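You operate a simulated robot arm through the tools that you are given. There is no shell and no other tool. Be economical: measure what you need, move in short steps, check, and stop when the job is done.

Carry out the task below with a simulated two-armed robot. There is one attempt and no reset: what you move stays moved.

## Task
Fetch the pipe spool and set it on the pump table. Take the trial bottle marked "3" from the orange table and put it on the pipe table shelf. Put the 32 mm small star wheel from the orange table on the capper table shelf and the 38 mm small star wheel on the pipe table shelf. Put the 60 mm gauge block from the orange table on the pipe table shelf and the 50 mm gauge block on the side tray. Do these in any order. Set down upright: trial bottle, gauge block.

The check looks at the end state, three seconds after you hand in, the way a careful person would. Anything else that was tipped, shoved, dropped, spilled or broken makes it a failure.

## Robot
Two 7-joint arms with two-finger parallel grippers on one trunk, on a base that drives. Base frame: it is fixed to the floor where the robot stands at the start and does not move with it; the origin is under the middle of the robot, x ahead of it, y to its left, z up. Lengths are in mm, angles in degrees, forces in N, time in s.
The left shoulder is at the start at [50, 177, 1179], the right one opposite. With the tool pointing down near the work surface each hand reaches from about 100 to 680 mm from the robot's upright axis, wherever it stands, measured 20 degrees to its own side. Places, roughly: capper table shelf [-1700, -1400, 300]; gauge block [750, -750, 750]; pipe spool (24x9x10 cm) [500, 100, 800]; pipe table shelf [200, -2800, 200]; pump table [-1600, 1700, 800]; side tray [-4000, 400, 900]; small star wheel [500, -500, 750]; trial bottle [500, -500, 1000]. Payload 3.43 kg a hand.
The tool frame of a hand sits at the grasp point between the pads (the TCP): z along the fingers, y along the line on which they close. The tips reach 34 mm beyond it. The gripper opens to 128 mm. The fingers are 24 mm wide and 12 mm thick; the gripper's body (48 by 130 mm) begins 96 mm behind the TCP.
Orientation is that of the tool frame in the base frame, as a unit quaternion [w, x, y, z]. With the fingers straight down and closing along the base's y, the tool's x points along the base's -x, its y along +y and its z along -z.

## Interface
- The arms move only by the tool jog_arm. It takes "left_targets", "right_targets" or both (then of equal length, played together; a hand with none holds still); each is a list of rows, each a list of 6 numbers: the shift along the base's x, y, z in units of 25 mm (1.0 is 25 mm), then the turn, a rotation vector about the base's x, y, z in units of 6 degrees (1.0 is 6 degrees). In form: [[x, y, z, rx, ry, rz], ...]. A call has 1 to 10 rows; each row shifts and turns the commanded pose from where the row before left it. "left_claw" and "right_claw" are, for a hand that has rows, the gripper command, from -1 (shut) to 1 (fully open), values between in proportion, set as the call begins (left out, the last holds). A call with a number of a shift or a turn outside -1 to 1 is refused whole. Rows are played at 5 a second. More than 50 mm and 8.6 degrees between two rows, or a gripper value outside its range, and nothing of the call is played. A pose out of reach is approached as far as the arm can. The call stops where the force on the tool passes 40 N (or 10 N more than at its start, if that is more) or the arm is blocked; 0.2 s more then pass. Each finger travels about 108 mm/s and halts on what it meets, pressing with about 24 N; the grip force reading is that of the motor and also rises with nothing between the fingers. The clock runs only during rows and for 0.2 s after the last one: add rows that do not move to give the fingers time. The reply holds the time, the measured pose of the TCP, the force on the tool along the base axes, the opening and the grip force, in the units named above and with some noise, with the torque about the TCP (base axes, N m) and any sound that the robot's microphone picked up, and new pictures: "views" is both (left out), scene, wrist or none (wrist: the cameras of the hands that moved).
- Cameras (640 x 400 px; columns grow to the right, rows downward): "scene" is now at [142.7, -40.7, 1332.3]; the picture's right is [-0.49, -0.87, 0.00], its down [-0.58, 0.33, -0.74] and it looks along [0.65, -0.37, -0.67] (base axes); focal length 253 px, centre (320, 200). "left" rides on the left gripper at [76, 11, -160] in its tool frame; the picture's right is [-0.15, 0.99, 0.00], its down [-0.88, -0.13, -0.46] and it looks along [-0.45, -0.07, 0.89] (tool axes); focal length 234 px, centre (320, 200). "right" rides on the right gripper at [76, -11, -160] in its tool frame; the picture's right is [0.15, 0.99, 0.00], its down [-0.88, 0.13, -0.46] and it looks along [-0.45, 0.07, 0.89] (tool axes); focal length 234 px, centre (320, 200). There is no depth. A picture from a camera that has moved, and an enlarged one, comes with that camera's place and axes in the base frame and with its lens.
- slide_trunk(by): slides the trunk up (or, below 0, down) by that many mm; the arms and the scene camera ride with it, the base frame stays. It gives what a move gives, with no picture.
- base_move(legs): drives the robot by 1 to 6 legs, each [ahead, turn to the left] in mm and degrees, along the robot's own axes; the way and the turn of a leg run together, so that a leg with both is an arc; at most 1500 mm and 180 degrees a leg. The arms and the cameras ride along, it lands a little off, and it stops where it bumps. It gives what a move gives, and a new picture of the scene camera.
- aim_head(pan, tilt): turns the head with the scene camera to pan (to the left, within 80 degrees either way) and tilt (down, from -29 to 69), counted from straight ahead of the robot. It gives what a move gives, and a new picture of the scene camera.
- enlarge(camera, box): a new picture of the part [left, top, right, bottom] of that camera's present view, enlarged. It takes no simulated time.
- close_job(): hands the job in; it is judged then, once.

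Work in short steps. Places have to be worked out from the pictures, the camera data and where the tool is seen: move nearer, look again, correct. Check each grasp and each placing, and mend what went wrong. You have 186 turns and 260 pictures in all, those below and enlarged ones among them. Open the grippers and draw the arms clear of the work before you hand the job in, unless the task says otherwise; then end with one line.

The tools are called as name(argument=value, ...) on one line, values as JSON. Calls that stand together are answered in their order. jog_arm: Moves the arms, as the interface text tells. Its arguments: {"type":"object","properties":{"left_targets":{"type":"array"},"left_claw":{"type":"number"},"right_targets":{"type":"array"},"right_claw":{"type":"number"},"views":{"type":"string","enum":["both","scene","wrist","none"]}},"required":[]} The other tools are called the same way: slide_trunk (by) slides the trunk up or down; base_move (legs) drives the base; aim_head (pan, tilt) turns the head that bears the scene camera; enlarge (camera, box) takes an enlarged picture of a part of a camera's view; close_job () hands the job in.

At the start:

```text
time: 0.0
left_tcp_pos: [435.7, -62.9, 1079.2]
left_orientation: [0.0, 0.0, 1.0, 0.0]
left_wrist_force: [-0.7, -0.7, 0.5]
left_wrist_torque: [0.03, 0.01, 0.0]
left_width: 127.8
left_gripper_force: 0.1
right_tcp_pos: [350.6, -368.0, 1118.6]
right_orientation: [0.0, 0.0, 1.0, 0.0]
right_wrist_force: [1.4, -0.3, -0.1]
right_wrist_torque: [-0.03, 0.0, 0.02]
right_width: 128.1
right_gripper_force: 0.2
trunk travel left (down, up): [-350.0, 51.0]
robot x, y, heading: [1.3, 3.5, 0.1]
head pan, tilt: [-29.6, 42.1]
```

scene: 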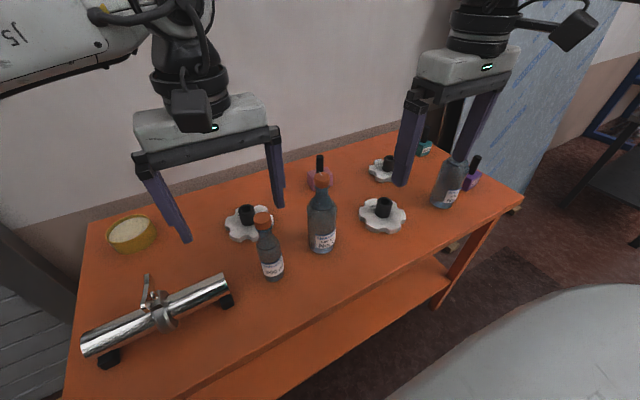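
right: 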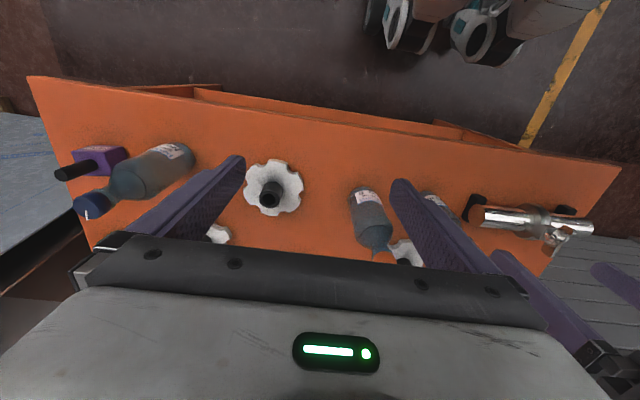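
left: 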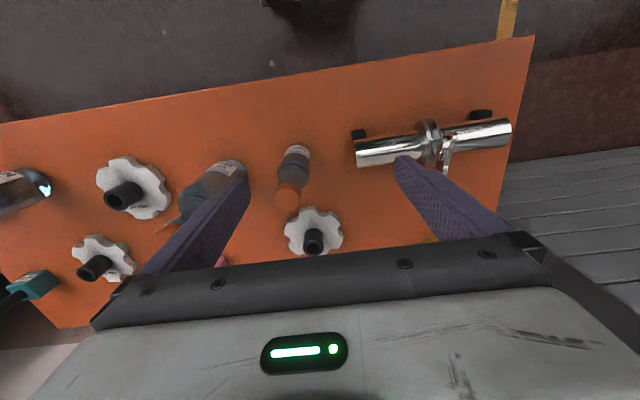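

I see the orange table with a spool, three bottles, three star wheels and gauge blocks. I'll enlarge the scene view to read the labels.

enlarge(camera="scene", box=[220, 140, 420, 290])

enlarge(camera="scene", box=[350, 110, 510, 240])

```text
2.67 times, centred on (320, 215) of scene
camera zoom: at [142.7, -40.7, 1332.3], right [-0.49, -0.87, 0.0], down [-0.58, 0.33, -0.74], along [0.65, -0.37, -0.67], focal length 676 px, centre (320, 160)
```

zoom: 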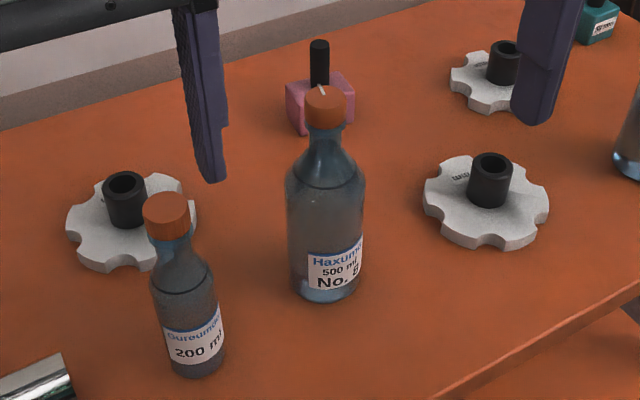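

```text
3.08 times, centred on (430, 175) of scene
camera zoom: at [142.7, -40.7, 1332.3], right [-0.49, -0.87, 0.0], down [-0.58, 0.33, -0.74], along [0.65, -0.37, -0.67], focal length 779 px, centre (-18, 277)
```

zoom: 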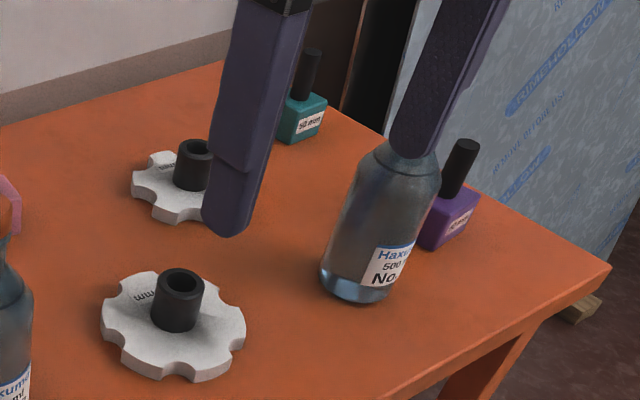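

Some labels are still hard to read. I'll enlarge the wrist views.

enlarge(camera="left", box=[60, 140, 200, 300])

enlarge(camera="right", box=[40, 120, 320, 260])

enlarge(camera="left", box=[160, 110, 360, 270])

```text
2.50 times, centred on (130, 220) of left
camera zoom: at [360.5, -51.3, 1239.8], right [0.15, 0.99, 0.0], down [0.88, -0.13, 0.46], along [0.45, -0.07, -0.89], focal length 585 px, centre (795, 150)
```

zoom: 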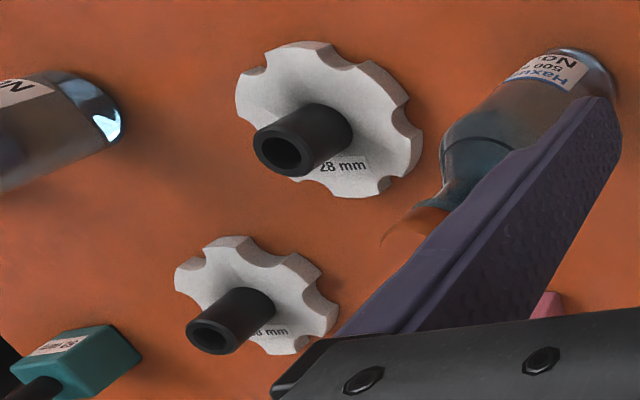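

```text
2.29 times, centred on (180, 190) of right
camera zoom: at [274.3, -380.3, 1279.9], right [-0.15, 0.99, 0.0], down [0.88, 0.13, 0.46], along [0.45, 0.07, -0.89], focal length 535 px, centre (640, 223)
```

zoom: 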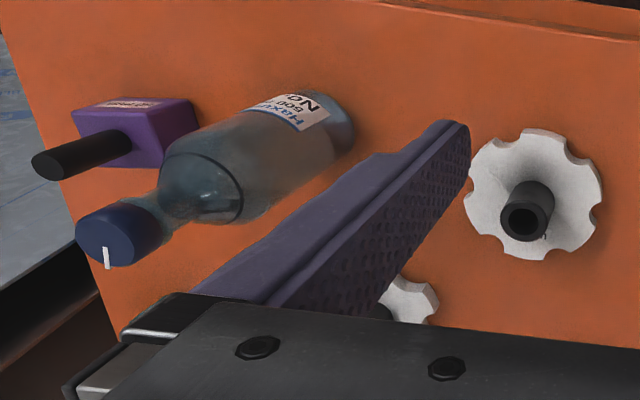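

```text
2.50 times, centred on (260, 190) of left
camera zoom: at [360.5, -51.3, 1239.8], right [0.15, 0.99, 0.0], down [0.88, -0.13, 0.46], along [0.45, -0.07, -0.89], focal length 585 px, centre (470, 225)
```

zoom: 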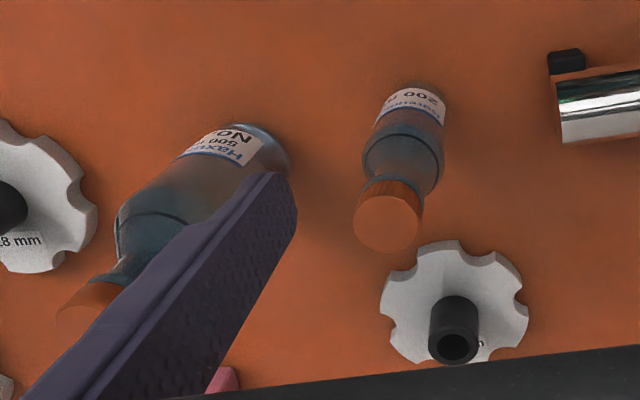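

I read the near right wheel as 28 mm and the back right wheel as maybe "38". I'll move the left hand over the spool and pull the right hand back so the head camera can see.

jog_arm(left_targets=[[0.3, 1, 0, 0, 0, 0], [0.3, 1, 0, 0, 0, 0], [0.3, 1, 0, 0, 0, 0], [0.3, 1, 0, 0, 0, 0], [0.3, 1, -0.3, 0, 0, 0], [0.3, 1, -0.5, 0, 0, 0], [0, 1, -0.8, 0, 0, 0], [0, 1, -1, 0, 0, 0]], right_targets=[[-0.7, 0, 0.2, 0, 0, 0], [-0.7, 0, 0.2, 0, 0, 0], [-0.7, 0, 0.2, 0, 0, 0], [-0.7, 0, 0.2, 0, 0, 0], [-0.7, 0, 0.2, 0, 0, 0], [-0.7, 0, 0.2, 0, 0, 0], [0, 0, 0, 0, 0, 0], [0, 0, 0, 0, 0, 0]])

```text
time: 1.8
left_tcp_pos: [479.9, 135.3, 1012.5]
left_orientation: [0.001, 0.0, 1.0, 0.0]
left_wrist_force: [-0.1, 0.1, 0.2]
left_wrist_torque: [-0.02, -0.04, -0.01]
left_width: 127.9
left_gripper_force: 0.2
right_tcp_pos: [245.1, -367.4, 1149.0]
right_orientation: [0.0, 0.001, 1.0, 0.0]
right_wrist_force: [-0.1, 0.8, -0.4]
right_wrist_torque: [0.02, -0.02, 0.03]
right_width: 127.9
right_gripper_force: 0.1
trunk travel left (down, up): [-350.0, 51.0]
robot x, y, heading: [2.7, -1.8, -0.0]
head pan, tilt: [-29.6, 42.1]
camera scene: at [142.7, -40.2, 1332.3], right [-0.49, -0.87, 0.0], down [-0.58, 0.33, -0.74], along [0.65, -0.37, -0.67], focal length 253 px, centre (320, 200)
camera right: at [169.1, -378.7, 1309.5], right [-0.15, 0.99, 0.0], down [0.88, 0.13, 0.46], along [0.45, 0.07, -0.89], focal length 234 px, centre (320, 200)
camera left: at [403.9, 147.0, 1173.2], right [0.15, 0.99, 0.0], down [0.88, -0.13, 0.46], along [0.45, -0.07, -0.89], focal length 234 px, centre (320, 200)
```

scene: 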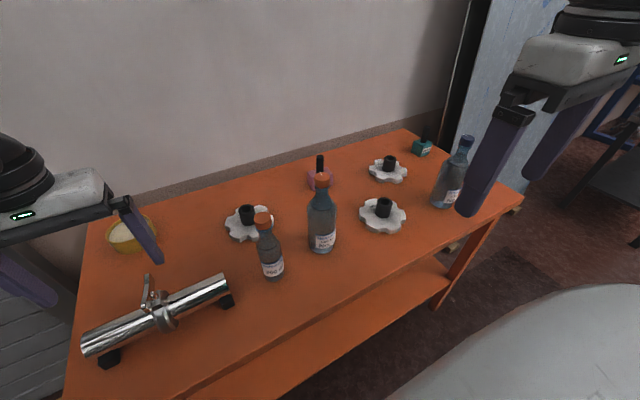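
right: 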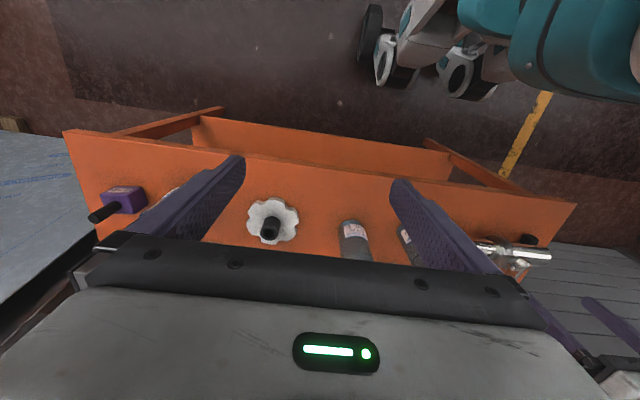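
left: 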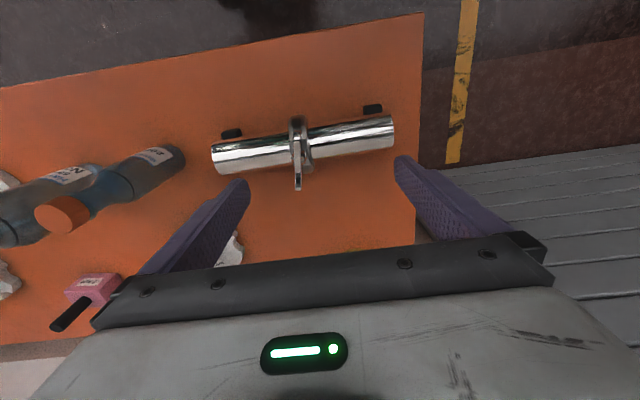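

enlarge(camera="scene", box=[350, 120, 500, 220])

enlarge(camera="left", box=[40, 90, 240, 320])

enlarge(camera="right", box=[80, 160, 200, 240])

enlarge(camera="scene", box=[70, 190, 350, 370])

```text
4.00 times, centred on (425, 170) of scene
camera zoom: at [142.7, -40.2, 1332.3], right [-0.49, -0.87, 0.0], down [-0.58, 0.33, -0.74], along [0.65, -0.37, -0.67], focal length 1013 px, centre (-100, 320)
```

zoom: 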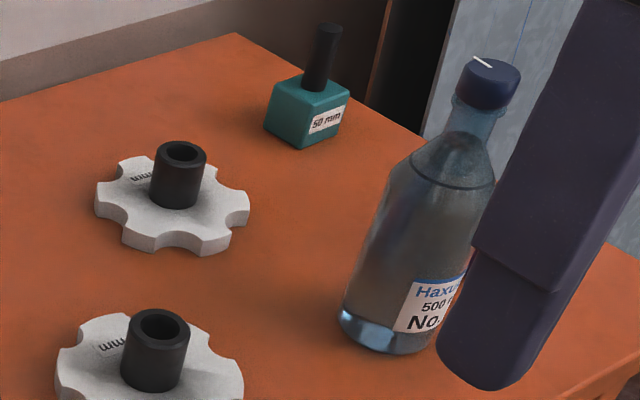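

```text
1.74 times, centred on (140, 205) of left
camera zoom: at [403.9, 147.0, 1173.2], right [0.15, 0.99, 0.0], down [0.88, -0.13, 0.46], along [0.45, -0.07, -0.89], focal length 407 px, centre (633, 191)
```

zoom: 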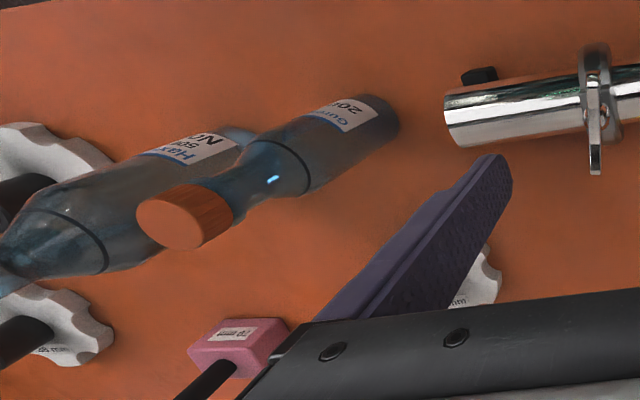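

```text
5.00 times, centred on (140, 200) of right
camera zoom: at [169.1, -378.7, 1309.5], right [-0.15, 0.99, 0.0], down [0.88, 0.13, 0.46], along [0.45, 0.07, -0.89], focal length 1171 px, centre (1220, 200)
```

zoom: 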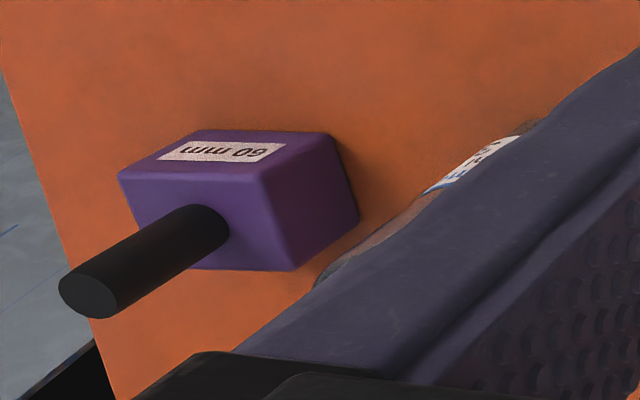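

```text
2.22 times, centred on (210, 280) of scene
camera zoom: at [142.7, -40.2, 1332.3], right [-0.49, -0.87, 0.0], down [-0.58, 0.33, -0.74], along [0.65, -0.37, -0.67], focal length 563 px, centre (564, 22)
```

zoom: 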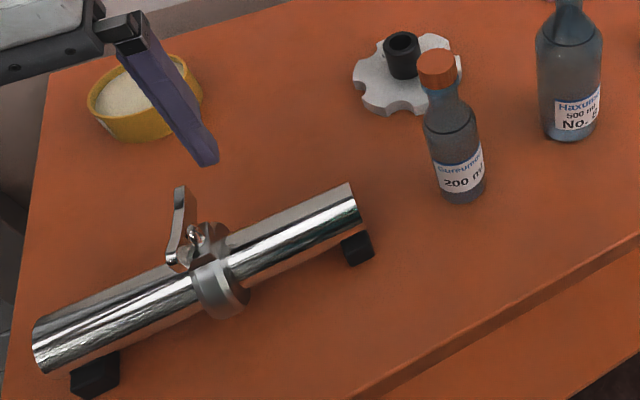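

Teal is the 50 mm block and purple the 60 mm. The spool axis is at x≈479, centre y≈108, z≈853, lying along y. I'll turn the left hand by -90° so it closes along x, and look again.

jog_arm(left_targets=[[0, 0, 0.5, 0, 0, -1], [0, 0, 0, 0, 0, -1], [0, 0, 0, 0, 0, -1], [0, 0, 0, 0, 0, -1], [0, 0, 0, 0, 0, -1], [0, 0, 0, 0, 0, -1], [0, 0, 0, 0, 0, -1], [0, 0, 0, 0, 0, -1], [0, 0, 0, 0, 0, -1], [0, 0, 0, 0, 0, -1]], views="none")

jog_arm(left_targets=[[0, 0, 0, 0, 0, -1], [0, 0, 0, 0, 0, -1], [0, 0, 0, 0, 0, -1], [0, 0, 0, 0, 0, -1], [0, 0, 0, 0, 0, -1], [0, 0, 0, 0, 0, 0]])

```text
time: 4.0
left_tcp_pos: [480.4, 136.7, 1027.0]
left_orientation: [0.0, 0.455, 0.89, -0.001]
left_wrist_force: [0.2, -0.6, 0.1]
left_wrist_torque: [0.01, 0.03, 0.0]
left_width: 128.0
left_gripper_force: 0.0
left hand out of reach, approached as far as the arm can: row 10
right_tcp_pos: [245.1, -366.6, 1147.7]
right_orientation: [0.0, 0.001, 1.0, 0.0]
right_wrist_force: [0.8, -0.7, 0.0]
right_wrist_torque: [0.03, 0.0, -0.01]
right_width: 127.9
right_gripper_force: 0.1
trunk travel left (down, up): [-350.0, 51.0]
robot x, y, heading: [2.6, 2.7, 0.0]
head pan, tilt: [-29.6, 42.1]
```

```text
time: 5.4
left_tcp_pos: [478.9, 138.4, 1026.8]
left_orientation: [-0.001, 0.455, 0.891, 0.0]
left_wrist_force: [0.4, 0.0, 0.2]
left_wrist_torque: [0.0, 0.02, 0.03]
left_width: 128.1
left_gripper_force: 0.2
left hand out of reach, approached as far as the arm can: row 1, 2, 3, 4, 5
right_tcp_pos: [244.6, -368.4, 1148.5]
right_orientation: [0.001, 0.001, 1.0, 0.0]
right_wrist_force: [-0.1, 0.3, -1.0]
right_wrist_torque: [0.0, -0.01, -0.04]
right_width: 127.8
right_gripper_force: 0.0
trunk travel left (down, up): [-350.0, 51.0]
robot x, y, heading: [0.8, 1.3, 0.1]
head pan, tilt: [-29.6, 42.1]
camera scene: at [142.7, -40.7, 1332.3], right [-0.49, -0.87, 0.0], down [-0.58, 0.33, -0.74], along [0.65, -0.37, -0.67], focal length 253 px, centre (320, 200)
camera left: at [445.3, 205.6, 1187.1], right [0.89, 0.46, 0.0], down [0.41, -0.79, 0.46], along [0.21, -0.4, -0.89], focal length 234 px, centre (320, 200)
```

scene: 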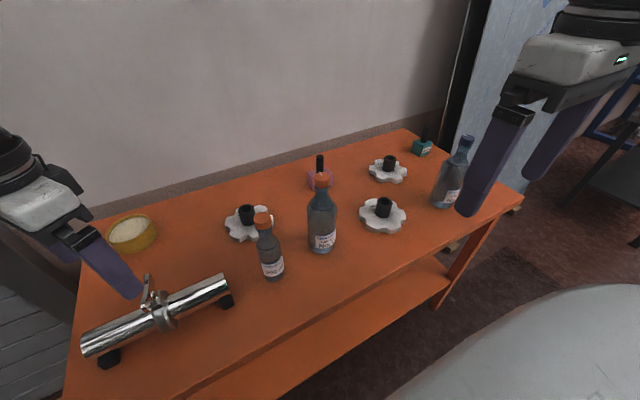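
left: 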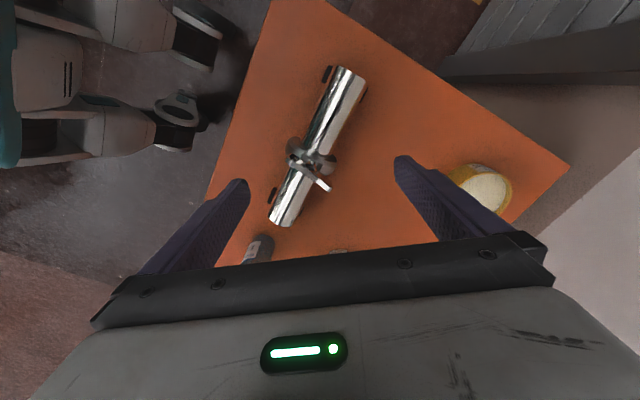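

The wrist limit is near -54° this way. I'll rotate the other way, towards +90°.

jog_arm(left_targets=[[0, 0, 0, 0, 0, 1], [0, 0, 0, 0, 0, 1], [0, 0, 0, 0, 0, 1], [0, 0, 0, 0, 0, 1], [0, 0, 0, 0, 0, 1], [0, 0, 0, 0, 0, 1], [0, 0, 0, 0, 0, 1], [0, 0, 0, 0, 0, 1], [0, 0, 0, 0, 0, 1], [0, 0, 0, 0, 0, 1]], views="none")

jog_arm(left_targets=[[0, 0, 0, 0, 0, 1], [0, 0, 0, 0, 0, 1], [0, 0, 0, 0, 0, 1], [0, 0, 0, 0, 0, 1], [0, 0, 0, 0, 0, 1], [0, 0, 0, 0, 0, 1], [0, 0, 0, 0, 0, 1], [0, 0, 0, 0, 0, 1], [0, 0, 0, 0, 0, 1], [0, 0, 0, 0, 0, 1]], views="none")

jog_arm(left_targets=[[0, 0, 0, 0, 0, 1], [0, 0, 0, 0, 0, 1], [0, 0, 0, 0, 0, 1], [0, 0, 0, 0, 0, 1]], views="wrist")

```text
time: 7.6
left_tcp_pos: [482.2, 138.0, 1028.1]
left_orientation: [0.0, -0.053, 0.999, -0.001]
left_wrist_force: [0.9, 0.0, 0.5]
left_wrist_torque: [-0.01, -0.02, 0.0]
left_width: 128.0
left_gripper_force: 0.1
right_tcp_pos: [244.6, -367.9, 1148.4]
right_orientation: [0.0, 0.001, 1.0, 0.0]
right_wrist_force: [0.6, -0.2, 0.2]
right_wrist_torque: [0.0, 0.0, 0.02]
right_width: 128.1
right_gripper_force: 0.0
trunk travel left (down, up): [-350.0, 51.0]
robot x, y, heading: [-1.5, 5.5, 0.1]
head pan, tilt: [-29.6, 42.1]
```

```text
time: 9.8
left_tcp_pos: [480.9, 136.8, 1028.6]
left_orientation: [0.0, -0.545, 0.838, 0.0]
left_wrist_force: [0.1, 0.1, 0.3]
left_wrist_torque: [0.03, 0.01, 0.01]
left_width: 127.9
left_gripper_force: 0.0
right_tcp_pos: [244.4, -367.1, 1148.1]
right_orientation: [0.001, 0.001, 1.0, 0.0]
right_wrist_force: [-0.4, -0.5, 0.1]
right_wrist_torque: [0.01, -0.01, 0.0]
right_width: 127.9
right_gripper_force: 0.1
trunk travel left (down, up): [-350.0, 51.0]
robot x, y, heading: [0.9, -1.0, 0.1]
head pan, tilt: [-29.6, 42.1]
```

```text
time: 10.8
left_tcp_pos: [480.6, 139.1, 1027.7]
left_orientation: [0.001, 0.708, -0.706, 0.0]
left_wrist_force: [0.9, -0.7, 0.0]
left_wrist_torque: [-0.03, -0.03, 0.02]
left_width: 128.3
left_gripper_force: 0.0
right_tcp_pos: [245.9, -367.2, 1147.3]
right_orientation: [-0.001, 0.001, 1.0, -0.001]
right_wrist_force: [0.5, -0.4, 0.6]
right_wrist_torque: [0.03, 0.01, -0.01]
right_width: 127.9
right_gripper_force: 0.0
trunk travel left (down, up): [-350.0, 51.0]
robot x, y, heading: [1.6, -2.2, 0.2]
head pan, tilt: [-29.6, 42.1]
camera left: at [470.3, 62.2, 1187.4], right [-0.99, 0.14, 0.0], down [0.13, 0.88, 0.46], along [0.07, 0.45, -0.89], focal length 234 px, centre (320, 200)
```

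left: 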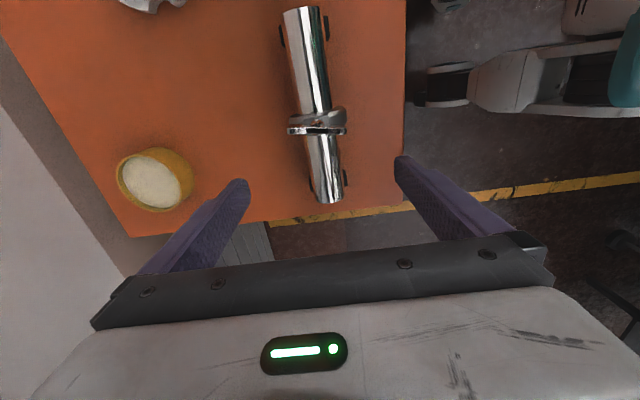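

The +90° orientation works and the fingers straddle the pipe just beyond the clamp ring. I'll descend to z≈862 at y≈142.

jog_arm(left_targets=[[0, 0.15, -1, 0, 0, 0], [0, 0, -1, 0, 0, 0], [0, 0, -1, 0, 0, 0], [0, 0, -1, 0, 0, 0], [0, 0, -1, 0, 0, 0], [0, 0, -0.8, 0, 0, 0], [0, 0, -0.8, 0, 0, 0], [0, 0, 0, 0, 0, 0]])

```text
time: 12.6
left_tcp_pos: [478.1, 140.3, 862.5]
left_orientation: [-0.001, -0.707, 0.707, 0.0]
left_wrist_force: [0.5, -0.3, 0.4]
left_wrist_torque: [0.05, 0.0, 0.01]
left_width: 128.2
left_gripper_force: 0.2
right_tcp_pos: [244.7, -368.1, 1149.4]
right_orientation: [0.0, 0.001, 1.0, 0.0]
right_wrist_force: [0.3, -0.2, -0.2]
right_wrist_torque: [-0.01, -0.03, -0.01]
right_width: 127.8
right_gripper_force: 0.0
trunk travel left (down, up): [-350.0, 51.0]
robot x, y, heading: [0.4, -2.0, -0.3]
head pan, tilt: [-29.6, 42.1]
camera scene: at [142.7, -40.7, 1332.3], right [-0.49, -0.87, 0.0], down [-0.58, 0.33, -0.74], along [0.65, -0.37, -0.67], focal length 253 px, centre (320, 200)
camera left: at [467.7, 65.1, 1021.7], right [-0.99, 0.15, 0.0], down [0.13, 0.88, 0.46], along [0.07, 0.45, -0.89], focal length 234 px, centre (320, 200)
```

scene: 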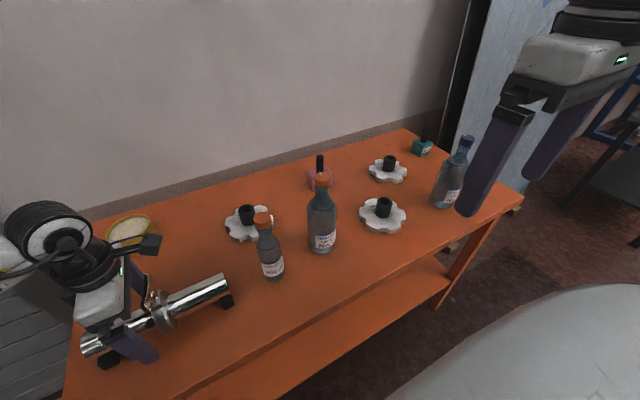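
left: 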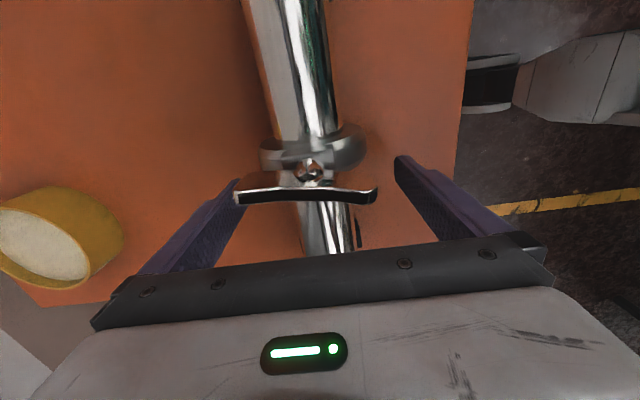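

The lever spans both sides of the ring, so I'll check its clearance to the fingers before closing.

enlarge(camera="left", box=[220, 100, 420, 260])

enlarge(camera="scene", box=[60, 230, 260, 390])

```text
2.50 times, centred on (320, 180) of left
camera zoom: at [467.7, 65.1, 1021.7], right [-0.99, 0.15, 0.0], down [0.13, 0.88, 0.46], along [0.07, 0.45, -0.89], focal length 585 px, centre (320, 250)
```

zoom: 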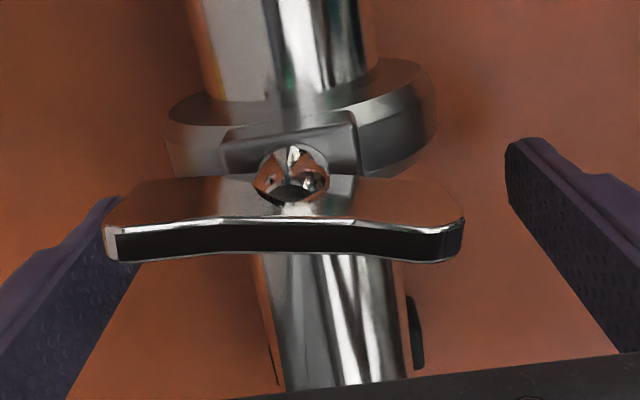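

```text
2.50 times, centred on (160, 310) of scene
camera zoom: at [142.7, -40.7, 1332.3], right [-0.49, -0.87, 0.0], down [-0.58, 0.33, -0.74], along [0.65, -0.37, -0.67], focal length 633 px, centre (720, -75)
```

zoom: 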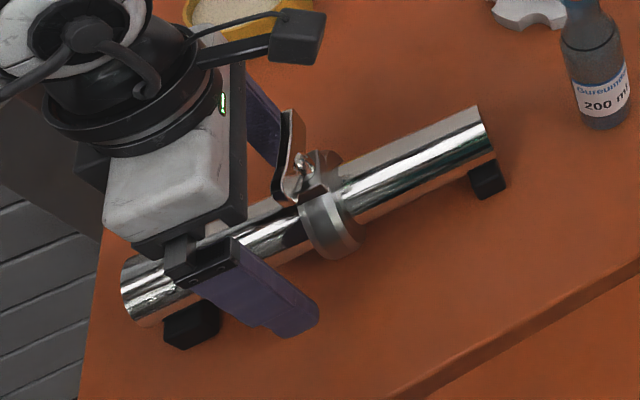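

The lever leans over towards +y, so I'll grip on the other side of the ring at y≈82, where it's clear and nearer the centre of mass. I'll lift, shift and come down again.

jog_arm(left_targets=[[0, 0, 1, 0, 0, 0], [0, 0, 1, 0, 0, 0], [0, 0, 1, 0, 0, 0], [0, 0, 1, 0, 0, 0], [0, 0, 1, 0, 0, 0], [0, -1, 0, 0, 0, 0], [0, -1, 0, 0, 0, 0], [0, -0.4, 0, 0, 0, 0], [0, 0, -1, 0, 0, 0], [0, 0, -1, 0, 0, 0]], views="none")

jog_arm(left_targets=[[0, 0, -1, 0, 0, 0], [0, 0, -1, 0, 0, 0], [0, 0, -1, 0, 0, 0], [0, 0, 0, 0, 0, 0]], views="both")

```text
time: 14.8
left_tcp_pos: [481.4, 80.5, 935.8]
left_orientation: [0.0, -0.707, 0.707, 0.0]
left_wrist_force: [0.0, 0.0, 1.0]
left_wrist_torque: [0.0, 0.01, -0.04]
left_width: 128.2
left_gripper_force: 0.0
right_tcp_pos: [245.0, -367.8, 1148.7]
right_orientation: [0.0, 0.001, 1.0, 0.0]
right_wrist_force: [0.2, 0.6, -0.5]
right_wrist_torque: [0.03, 0.03, 0.0]
right_width: 127.9
right_gripper_force: 0.2
trunk travel left (down, up): [-350.0, 51.0]
robot x, y, heading: [1.3, 3.0, -0.0]
head pan, tilt: [-29.6, 42.1]
```

```text
time: 15.8
left_tcp_pos: [480.6, 80.8, 861.1]
left_orientation: [0.0, -0.707, 0.707, 0.0]
left_wrist_force: [-0.3, -1.1, 0.2]
left_wrist_torque: [-0.03, 0.01, 0.01]
left_width: 128.1
left_gripper_force: 0.1
right_tcp_pos: [246.4, -367.6, 1148.9]
right_orientation: [0.0, 0.001, 1.0, -0.001]
right_wrist_force: [-0.1, -0.4, -0.6]
right_wrist_torque: [0.03, -0.02, 0.04]
right_width: 127.8
right_gripper_force: 0.0
trunk travel left (down, up): [-350.0, 51.0]
robot x, y, heading: [1.5, 0.6, 0.0]
head pan, tilt: [-29.6, 42.1]
camera scene: at [142.7, -40.7, 1332.3], right [-0.49, -0.87, 0.0], down [-0.58, 0.33, -0.74], along [0.65, -0.37, -0.67], focal length 253 px, centre (320, 200)
camera left: at [469.0, 6.2, 1021.7], right [-0.99, 0.15, 0.0], down [0.13, 0.88, 0.46], along [0.07, 0.45, -0.89], focal length 234 px, centre (320, 200)
```

scene: 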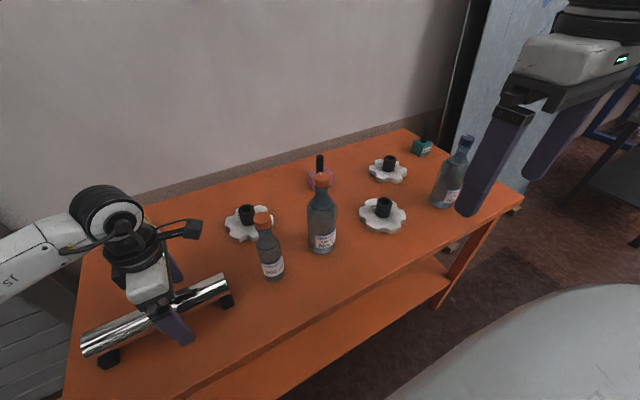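
left: 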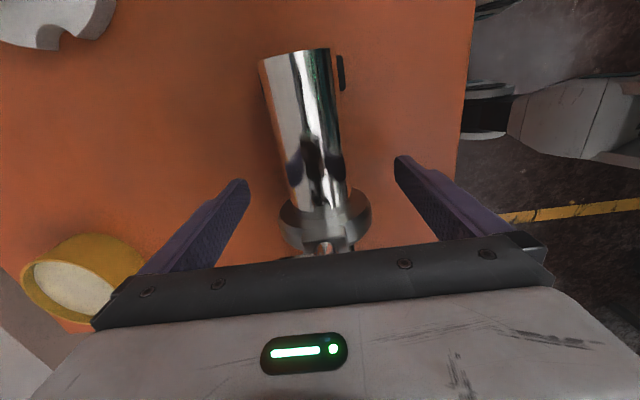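

The ring's near face is about y≈96 and the fingers span y 69–93. Closing now.

jog_arm(left_targets=[[0, 0, 0, 0, 0, 0], [0, 0, 0, 0, 0, 0], [0, 0, 0, 0, 0, 0], [0, 0, 0, 0, 0, 0], [0, 0, 0, 0, 0, 0], [0, 0, 0, 0, 0, 0]], left_claw=-1, views="none")

jog_arm(left_targets=[[0, 0, 0.4, 0, 0, 0], [0, 0, 0.8, 0, 0, 0], [0, 0, 0, 0, 0, 0], [0, 0, 0, 0, 0, 0]], views="both")

```text
time: 17.2
left_tcp_pos: [478.7, 81.5, 862.8]
left_orientation: [0.0, 0.708, -0.707, 0.0]
left_wrist_force: [0.7, 0.0, -0.8]
left_wrist_torque: [-0.17, -0.13, 0.37]
left_width: 51.0
left_gripper_force: 23.9
right_tcp_pos: [245.6, -366.6, 1148.2]
right_orientation: [0.0, 0.001, 1.0, 0.0]
right_wrist_force: [0.0, -0.4, 0.2]
right_wrist_torque: [0.0, 0.01, 0.01]
right_width: 127.9
right_gripper_force: 0.0
trunk travel left (down, up): [-350.0, 51.0]
robot x, y, heading: [-1.1, 1.1, -0.2]
head pan, tilt: [-29.6, 42.1]
```

```text
time: 18.2
left_tcp_pos: [479.5, 83.0, 892.2]
left_orientation: [-0.001, -0.707, 0.707, 0.001]
left_wrist_force: [-0.3, 0.2, -9.0]
left_wrist_torque: [-0.22, 0.01, 0.21]
left_width: 50.3
left_gripper_force: 24.1
right_tcp_pos: [245.7, -366.1, 1147.9]
right_orientation: [0.0, 0.0, 1.0, 0.0]
right_wrist_force: [0.0, 1.1, -0.4]
right_wrist_torque: [0.0, 0.02, -0.04]
right_width: 128.1
right_gripper_force: 0.1
trunk travel left (down, up): [-350.0, 51.0]
robot x, y, heading: [-0.3, 2.1, 0.0]
head pan, tilt: [-29.6, 42.1]
camera scene: at [143.4, -40.5, 1332.2], right [-0.49, -0.87, 0.0], down [-0.58, 0.33, -0.74], along [0.64, -0.37, -0.67], focal length 253 px, centre (320, 200)
camera left: at [469.5, 7.1, 1052.9], right [-0.99, 0.15, 0.0], down [0.13, 0.88, 0.46], along [0.07, 0.45, -0.89], focal length 234 px, centre (320, 200)
```

scene: 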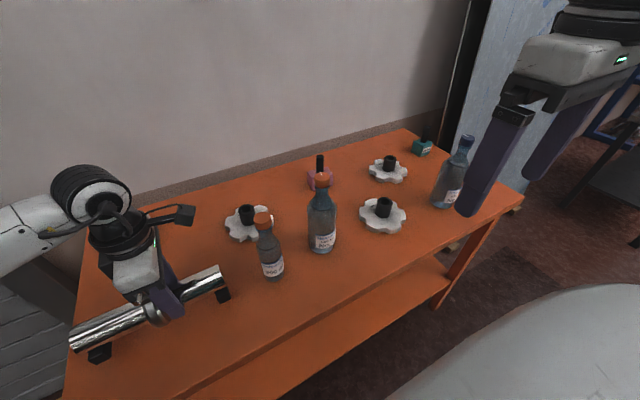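
left: 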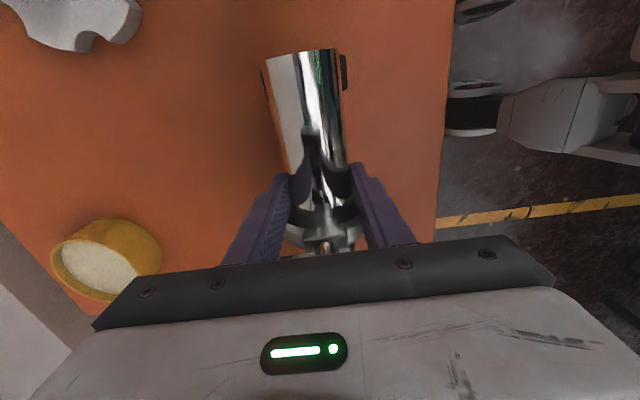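

The spool is held (about 0.9 kg, level, width 50). I'll lift it and draw it in, then look down at the base's clearance from the table.

jog_arm(left_targets=[[0, 0, 1, 0, 0, 0], [0, 0, 1, 0, 0, 0], [0, 0, 1, 0, 0, 0], [0, 0, 1, 0, 0, 0], [0, 0.5, 1, 0, 0, 0], [0, 0.8, 1, 0, 0, 0], [-0.8, 0.8, 0.5, 0, 0, 0], [-0.8, 0.8, 0, 0, 0, 0], [-0.8, 0.8, 0, 0, 0, 0], [-0.8, 0.8, 0, 0, 0, 0]], views="none")

aim_head(pan=-40, tilt=65)

```text
time: 20.4
left_tcp_pos: [401.6, 196.6, 1054.8]
left_orientation: [0.0, 0.707, -0.707, 0.0]
left_wrist_force: [-0.7, 0.1, -8.1]
left_wrist_torque: [-0.29, 0.05, 0.18]
left_width: 50.7
left_gripper_force: 23.4
right_tcp_pos: [244.9, -366.5, 1148.2]
right_orientation: [-0.001, 0.001, 1.0, 0.0]
right_wrist_force: [0.8, 0.8, -0.5]
right_wrist_torque: [0.0, -0.02, 0.02]
right_width: 128.1
right_gripper_force: 0.0
trunk travel left (down, up): [-350.0, 51.0]
robot x, y, heading: [1.3, -2.3, -0.0]
head pan, tilt: [-29.6, 42.1]
```

```text
time: 21.3
left_tcp_pos: [402.2, 196.4, 1054.9]
left_orientation: [0.0, 0.707, -0.707, -0.001]
left_wrist_force: [-0.5, -0.1, -7.1]
left_wrist_torque: [-0.25, 0.09, 0.15]
left_width: 50.3
left_gripper_force: 24.2
right_tcp_pos: [245.6, -368.2, 1147.5]
right_orientation: [0.0, 0.001, 1.0, 0.001]
right_wrist_force: [-0.9, -0.1, -0.4]
right_wrist_torque: [0.01, 0.0, 0.01]
right_width: 128.1
right_gripper_force: 0.1
trunk travel left (down, up): [-350.0, 51.0]
robot x, y, heading: [-1.3, 1.4, 0.0]
head pan, tilt: [-40.0, 65.0]
camera scene: at [117.2, -38.1, 1303.0], right [-0.64, -0.77, 0.0], down [-0.69, 0.58, -0.42], along [0.32, -0.27, -0.91], focal length 253 px, centre (320, 200)
```

scene: 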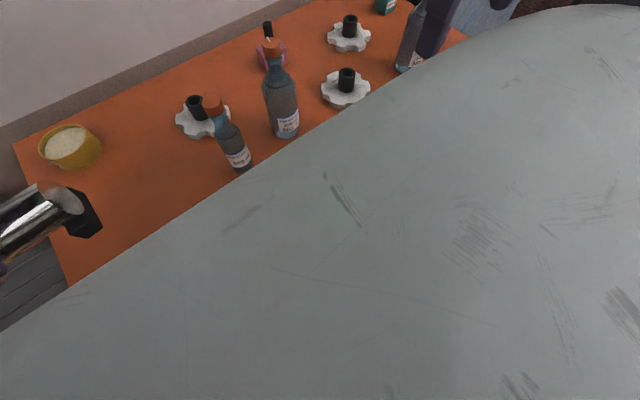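

My chest blocks the downward view, but the base front looks to be at x≲220 against the table edge at x≈360. I'll back up 250 so the spool clears the bottles when turning, shift right 650, and come forward again.

base_move(legs=[[-250, 0], [0, -90], [650, 0], [0, 90]])

aim_head(pan=-10, tilt=35)

```text
time: 33.9
left_tcp_pos: [158.1, -463.6, 1055.3]
left_orientation: [0.001, -0.7, 0.714, 0.001]
left_wrist_force: [0.1, -0.7, -8.9]
left_wrist_torque: [-0.25, 0.01, 0.0]
left_width: 50.5
left_gripper_force: 24.4
right_tcp_pos: [-9.7, -1026.0, 1148.3]
right_orientation: [0.0, 0.01, 1.0, 0.0]
right_wrist_force: [-0.9, -1.0, 0.6]
right_wrist_torque: [-0.04, 0.03, 0.0]
right_width: 128.1
right_gripper_force: 0.0
trunk travel left (down, up): [-350.0, 51.0]
robot x, y, heading: [-246.9, -653.4, -0.8]
head pan, tilt: [-40.0, 65.0]
camera scene: at [-131.4, -693.5, 1303.0], right [-0.66, -0.75, 0.0], down [-0.68, 0.6, -0.42], along [0.32, -0.28, -0.91], focal length 253 px, centre (320, 200)
```

scene: 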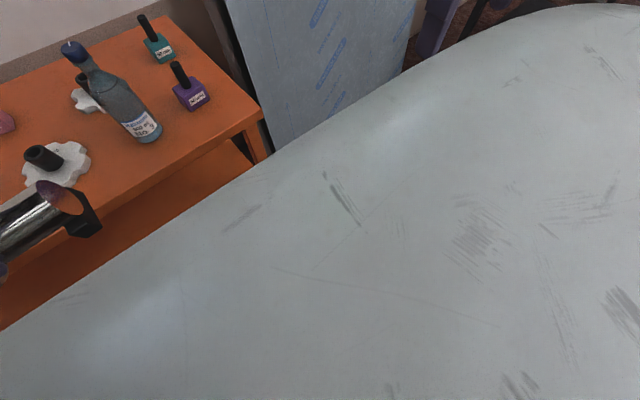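

```text
time: 34.9
left_tcp_pos: [158.1, -464.2, 1054.4]
left_orientation: [0.0, -0.7, 0.714, 0.0]
left_wrist_force: [-0.5, 0.4, -9.2]
left_wrist_torque: [-0.28, 0.0, -0.03]
left_width: 50.4
left_gripper_force: 23.8
right_tcp_pos: [-9.4, -1024.9, 1149.1]
right_orientation: [0.0, 0.011, 1.0, 0.0]
right_wrist_force: [0.8, -0.1, 0.0]
right_wrist_torque: [-0.01, 0.01, -0.01]
right_width: 127.8
right_gripper_force: 0.1
trunk travel left (down, up): [-350.0, 51.0]
robot x, y, heading: [-246.8, -651.6, -1.2]
head pan, tilt: [-10.0, 35.0]
camera scene: at [-90.7, -670.7, 1342.7], right [-0.19, -0.98, 0.0], down [-0.56, 0.11, -0.82], along [0.8, -0.16, -0.57], focal length 253 px, centre (320, 200)
```

scene: 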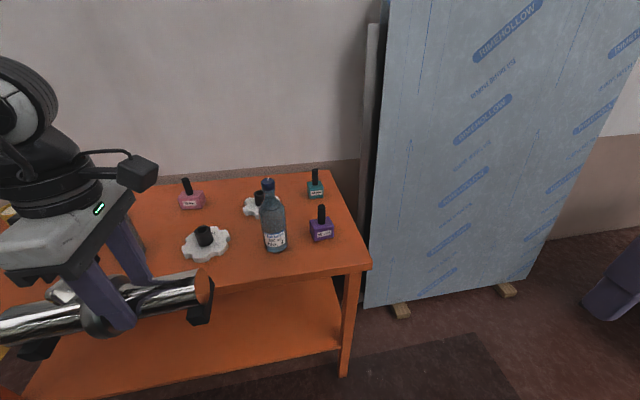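

enlarge(camera="scene", box=[170, 150, 370, 280])

```text
3.08 times, centred on (270, 215) of scene
camera zoom: at [-90.7, -670.7, 1342.7], right [-0.19, -0.98, 0.0], down [-0.56, 0.11, -0.82], along [0.8, -0.16, -0.57], focal length 779 px, centre (474, 154)
```

zoom: 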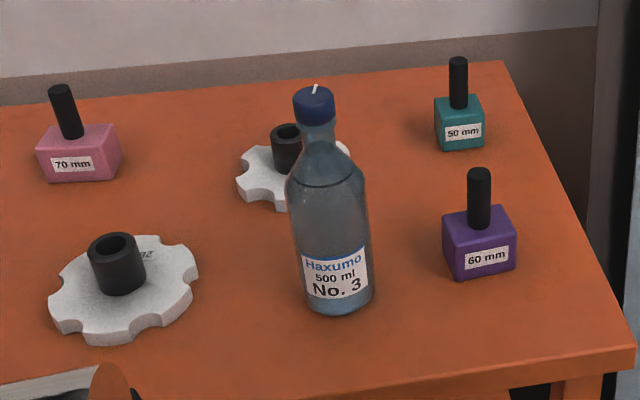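

Bottle No. 3 confirmed; the 50 mm block's handle top triangulates to (706,-811,912) and the table top to z≈800. I'll extend the right hand forward and use its camera to see the base front before driving closer.

jog_arm(right_targets=[[1, 0.2, 0, 0, 0, 0], [1, 0.2, 0, 0, 0, 0], [1, 0.2, 0, 0, 0, 0], [1, 0.2, 0, 0, 0, 0], [1, 0.2, 0, 0, 0, 0], [1, 0.2, 0, 0, 0, 0], [1, 0.2, 0, 0, 0, 0], [1, 0.2, 0, 0, 0, 0]], views="wrist")

```text
time: 36.6
left_tcp_pos: [158.3, -465.1, 1054.3]
left_orientation: [0.0, -0.7, 0.714, 0.001]
left_wrist_force: [-0.1, 0.6, -8.3]
left_wrist_torque: [-0.31, 0.02, 0.03]
left_width: 50.4
left_gripper_force: 24.1
right_tcp_pos: [191.3, -983.9, 1147.6]
right_orientation: [0.0, 0.011, 1.0, 0.0]
right_wrist_force: [0.1, -0.2, -0.3]
right_wrist_torque: [-0.01, 0.05, 0.01]
right_width: 128.0
right_gripper_force: 0.1
trunk travel left (down, up): [-350.0, 51.0]
robot x, y, heading: [-249.7, -656.0, -1.1]
head pan, tilt: [-10.0, 35.0]
camera right: at [115.4, -994.2, 1308.9], right [-0.13, 0.99, 0.0], down [0.88, 0.11, 0.46], along [0.45, 0.06, -0.89], focal length 234 px, centre (320, 200)
```

right: 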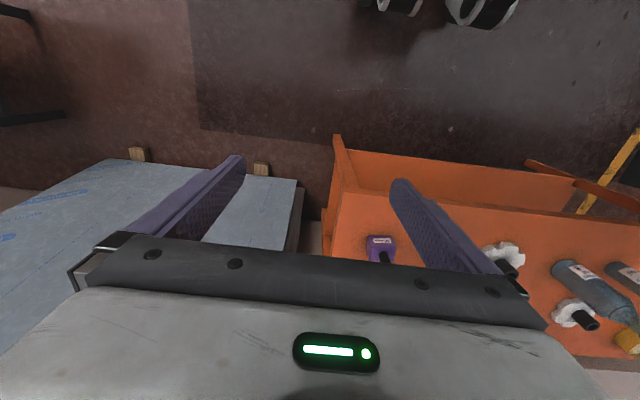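

The base front looks to be about 150–200 mm ahead of the axis, so 320 mm forward is safe. First I'll raise the spool 100 mm above the bottles and shift the right hand inwards, away from the leaning panel.

jog_arm(left_targets=[[0, 0, 1, 0, 0, 0], [0, 0, 1, 0, 0, 0], [0, 0, 1, 0, 0, 0], [0, 0, 1, 0, 0, 0], [0, 0, 0.5, 0, 0, 0], [0, 0, 0, 0, 0, 0]], right_targets=[[-0.5, 1, 0, 0, 0, 0], [0, 1, 0, 0, 0, 0], [0, 1, 0, 0, 0, 0], [0, 1, 0, 0, 0, 0], [0, 1, 0, 0, 0, 0], [0, 1, 0, 0, 0, 0]], views="none")

base_move(legs=[[325, 1]])

jog_arm(right_targets=[[0, 0, 0, 0, 0, 0]], views="wrist")

```text
time: 38.0
left_tcp_pos: [157.6, -465.5, 1168.9]
left_orientation: [-0.001, -0.7, 0.714, 0.0]
left_wrist_force: [-0.1, 0.1, -8.1]
left_wrist_torque: [-0.28, 0.03, 0.0]
left_width: 50.1
left_gripper_force: 24.6
right_tcp_pos: [177.0, -834.3, 1147.0]
right_orientation: [0.0, 0.011, 1.0, -0.001]
right_wrist_force: [0.0, 0.5, 0.1]
right_wrist_torque: [-0.02, 0.02, 0.0]
right_width: 127.8
right_gripper_force: 0.2
trunk travel left (down, up): [-350.0, 51.0]
robot x, y, heading: [-247.2, -654.1, -1.0]
head pan, tilt: [-10.0, 35.0]
```

```text
time: 40.2
left_tcp_pos: [476.6, -463.2, 1168.0]
left_orientation: [-0.001, -0.706, 0.708, 0.001]
left_wrist_force: [1.5, 0.3, -8.4]
left_wrist_torque: [-0.26, 0.05, 0.01]
left_width: 50.7
left_gripper_force: 24.3
right_tcp_pos: [501.6, -833.0, 1146.6]
right_orientation: [0.0, 0.002, 1.0, 0.0]
right_wrist_force: [0.3, 0.9, -0.4]
right_wrist_torque: [0.0, 0.02, -0.04]
right_width: 128.2
right_gripper_force: 0.1
trunk travel left (down, up): [-350.0, 51.0]
robot x, y, heading: [73.0, -655.3, 0.1]
head pan, tilt: [-10.0, 35.0]
camera scene: at [231.9, -672.1, 1342.7], right [-0.18, -0.98, 0.0], down [-0.57, 0.1, -0.82], along [0.81, -0.15, -0.57], focal length 253 px, centre (320, 200)
```

scene: 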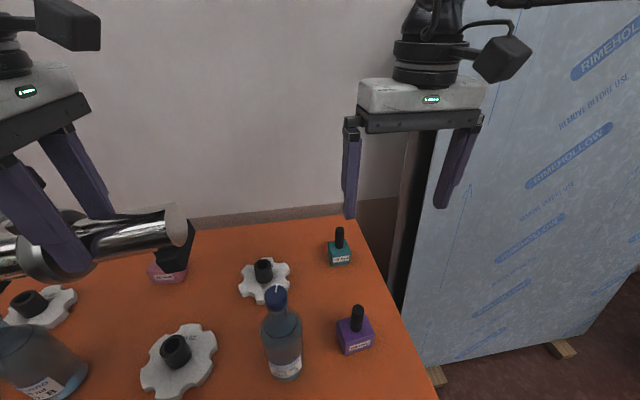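

```text
time: 40.6
left_tcp_pos: [475.7, -462.1, 1166.9]
left_orientation: [0.0, -0.706, 0.709, 0.0]
left_wrist_force: [-0.5, -0.4, -8.4]
left_wrist_torque: [-0.26, -0.01, 0.01]
left_width: 50.5
left_gripper_force: 23.6
right_tcp_pos: [500.8, -832.5, 1147.1]
right_orientation: [0.0, 0.002, 1.0, -0.001]
right_wrist_force: [-0.4, 0.0, 0.1]
right_wrist_torque: [-0.01, 0.01, -0.03]
right_width: 127.9
right_gripper_force: 0.0
trunk travel left (down, up): [-350.0, 51.0]
robot x, y, heading: [71.8, -661.6, -0.4]
head pan, tilt: [-10.0, 35.0]
camera right: at [425.2, -844.4, 1308.4], right [-0.14, 0.99, 0.0], down [0.88, 0.13, 0.46], along [0.45, 0.06, -0.89], focal length 234 px, centre (320, 200)
```

right: 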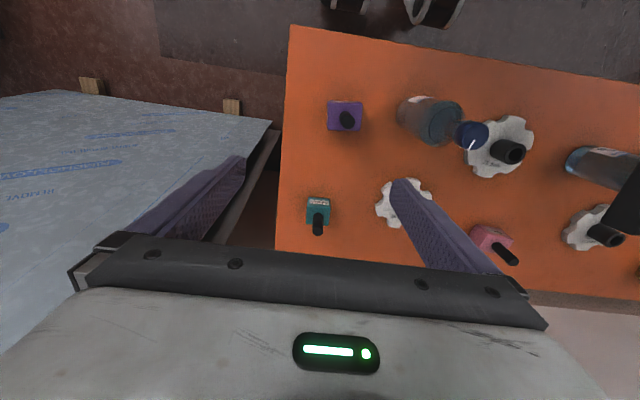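

The 50 mm block is confirmed at about (705,-811). I'll move the right hand above it to z≈990 and look.

jog_arm(right_targets=[[1, 0.1, -0.5, 0, 0, 0], [1, 0.1, -0.5, 0, 0, 0], [1, 0.1, -0.7, 0, 0, 0], [1, 0.1, -0.7, 0, 0, 0], [1, 0.1, -0.7, 0, 0, 0], [1, 0.1, -0.7, 0, 0, 0], [1, 0.1, -0.7, 0, 0, 0], [1, 0.1, -0.8, 0, 0, 0], [0.2, 0, -0.8, 0, 0, 0], [0, 0, 0, 0, 0, 0]])

```text
time: 42.8
left_tcp_pos: [476.1, -463.1, 1168.1]
left_orientation: [0.0, -0.706, 0.708, 0.0]
left_wrist_force: [0.2, -0.6, -7.6]
left_wrist_torque: [-0.28, 0.01, -0.03]
left_width: 50.7
left_gripper_force: 23.8
right_tcp_pos: [616.8, -885.7, 994.9]
right_orientation: [0.001, 0.003, 1.0, 0.001]
right_wrist_force: [0.0, -0.3, 0.3]
right_wrist_torque: [0.01, 0.02, -0.01]
right_width: 128.0
right_gripper_force: 0.1
right hand out of reach, approached as far as the arm can: row 3, 4, 5, 6, 7, 8, 9
trunk travel left (down, up): [-350.0, 51.0]
robot x, y, heading: [71.8, -658.3, -0.2]
head pan, tilt: [-10.0, 35.0]
camera scene: at [231.3, -672.1, 1342.8], right [-0.18, -0.98, 0.0], down [-0.56, 0.1, -0.82], along [0.81, -0.15, -0.57], focal length 253 px, centre (320, 200)
camera right: at [541.8, -898.0, 1156.2], right [-0.14, 0.99, 0.0], down [0.88, 0.13, 0.46], along [0.45, 0.07, -0.89], focal length 234 px, centre (320, 200)
```

scene: 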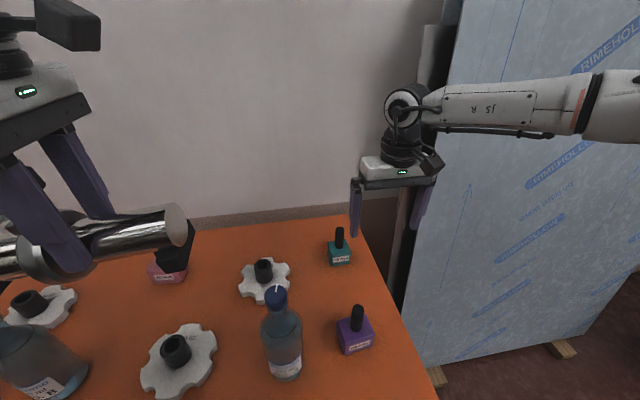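
right: 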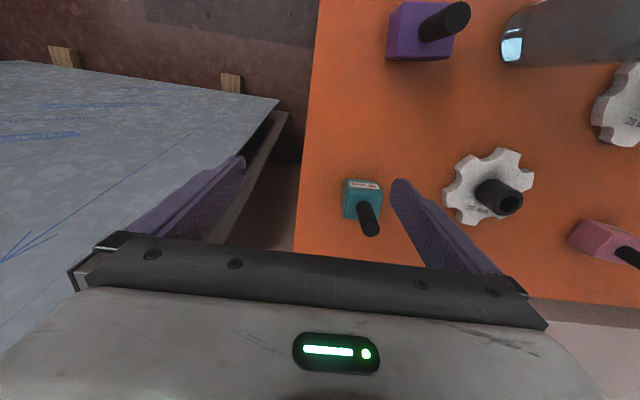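

The vertical reach ends about 590 mm out at this height. I'll tilt the hand 24° forward about y, which gains reach and still closes along y, and then go over the handle.

jog_arm(right_targets=[[0, 0.5, 0, 0, -1, 0], [0, 0.5, 0, 0, -1, 0], [0, 0.5, 0, 0, -1, 0], [0, 0.5, 0, 0, -1, 0], [0.9, 0.5, 0, 0, 0, 0], [0.9, 0.5, 0, 0, 0, 0], [0.9, 0, 0, 0, 0, 0], [0.86, 0, 0, 0, 0, 0], [0, 0, 0, 0, 0, 0]])

```text
time: 44.8
left_tcp_pos: [476.8, -462.5, 1167.5]
left_orientation: [-0.001, -0.706, 0.708, 0.0]
left_wrist_force: [0.6, 0.1, -8.3]
left_wrist_torque: [-0.24, -0.02, 0.03]
left_width: 50.3
left_gripper_force: 24.2
right_tcp_pos: [677.8, -844.4, 1006.2]
right_orientation: [0.208, 0.002, 0.978, 0.001]
right_wrist_force: [0.4, -0.2, 0.8]
right_wrist_torque: [0.03, -0.01, 0.0]
right_width: 128.0
right_gripper_force: 0.0
right hand out of reach, approached as far as the arm can: row 6, 7, 8
trunk travel left (down, up): [-350.0, 51.0]
robot x, y, heading: [76.5, -657.3, -0.1]
head pan, tilt: [-10.0, 35.0]
camera scene: at [231.4, -672.1, 1342.8], right [-0.18, -0.98, 0.0], down [-0.56, 0.1, -0.82], along [0.81, -0.15, -0.57], focal length 253 px, centre (320, 200)
camera right: at [543.9, -857.6, 1122.1], right [-0.13, 0.99, -0.06], down [0.62, 0.12, 0.78], along [0.78, 0.07, -0.63], focal length 234 px, centre (320, 200)
```

scene: 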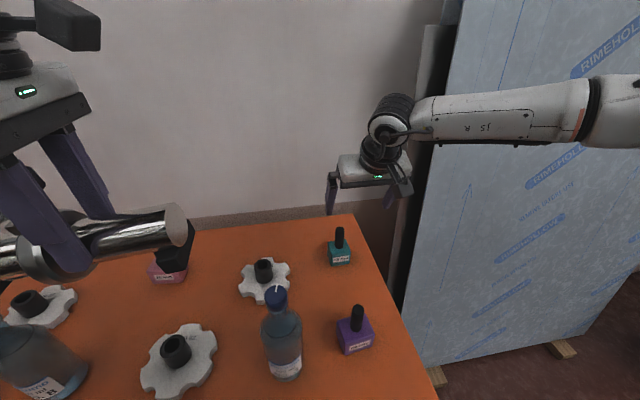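
right: 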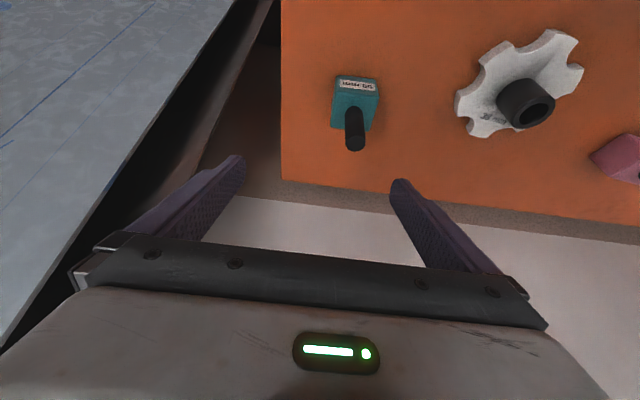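

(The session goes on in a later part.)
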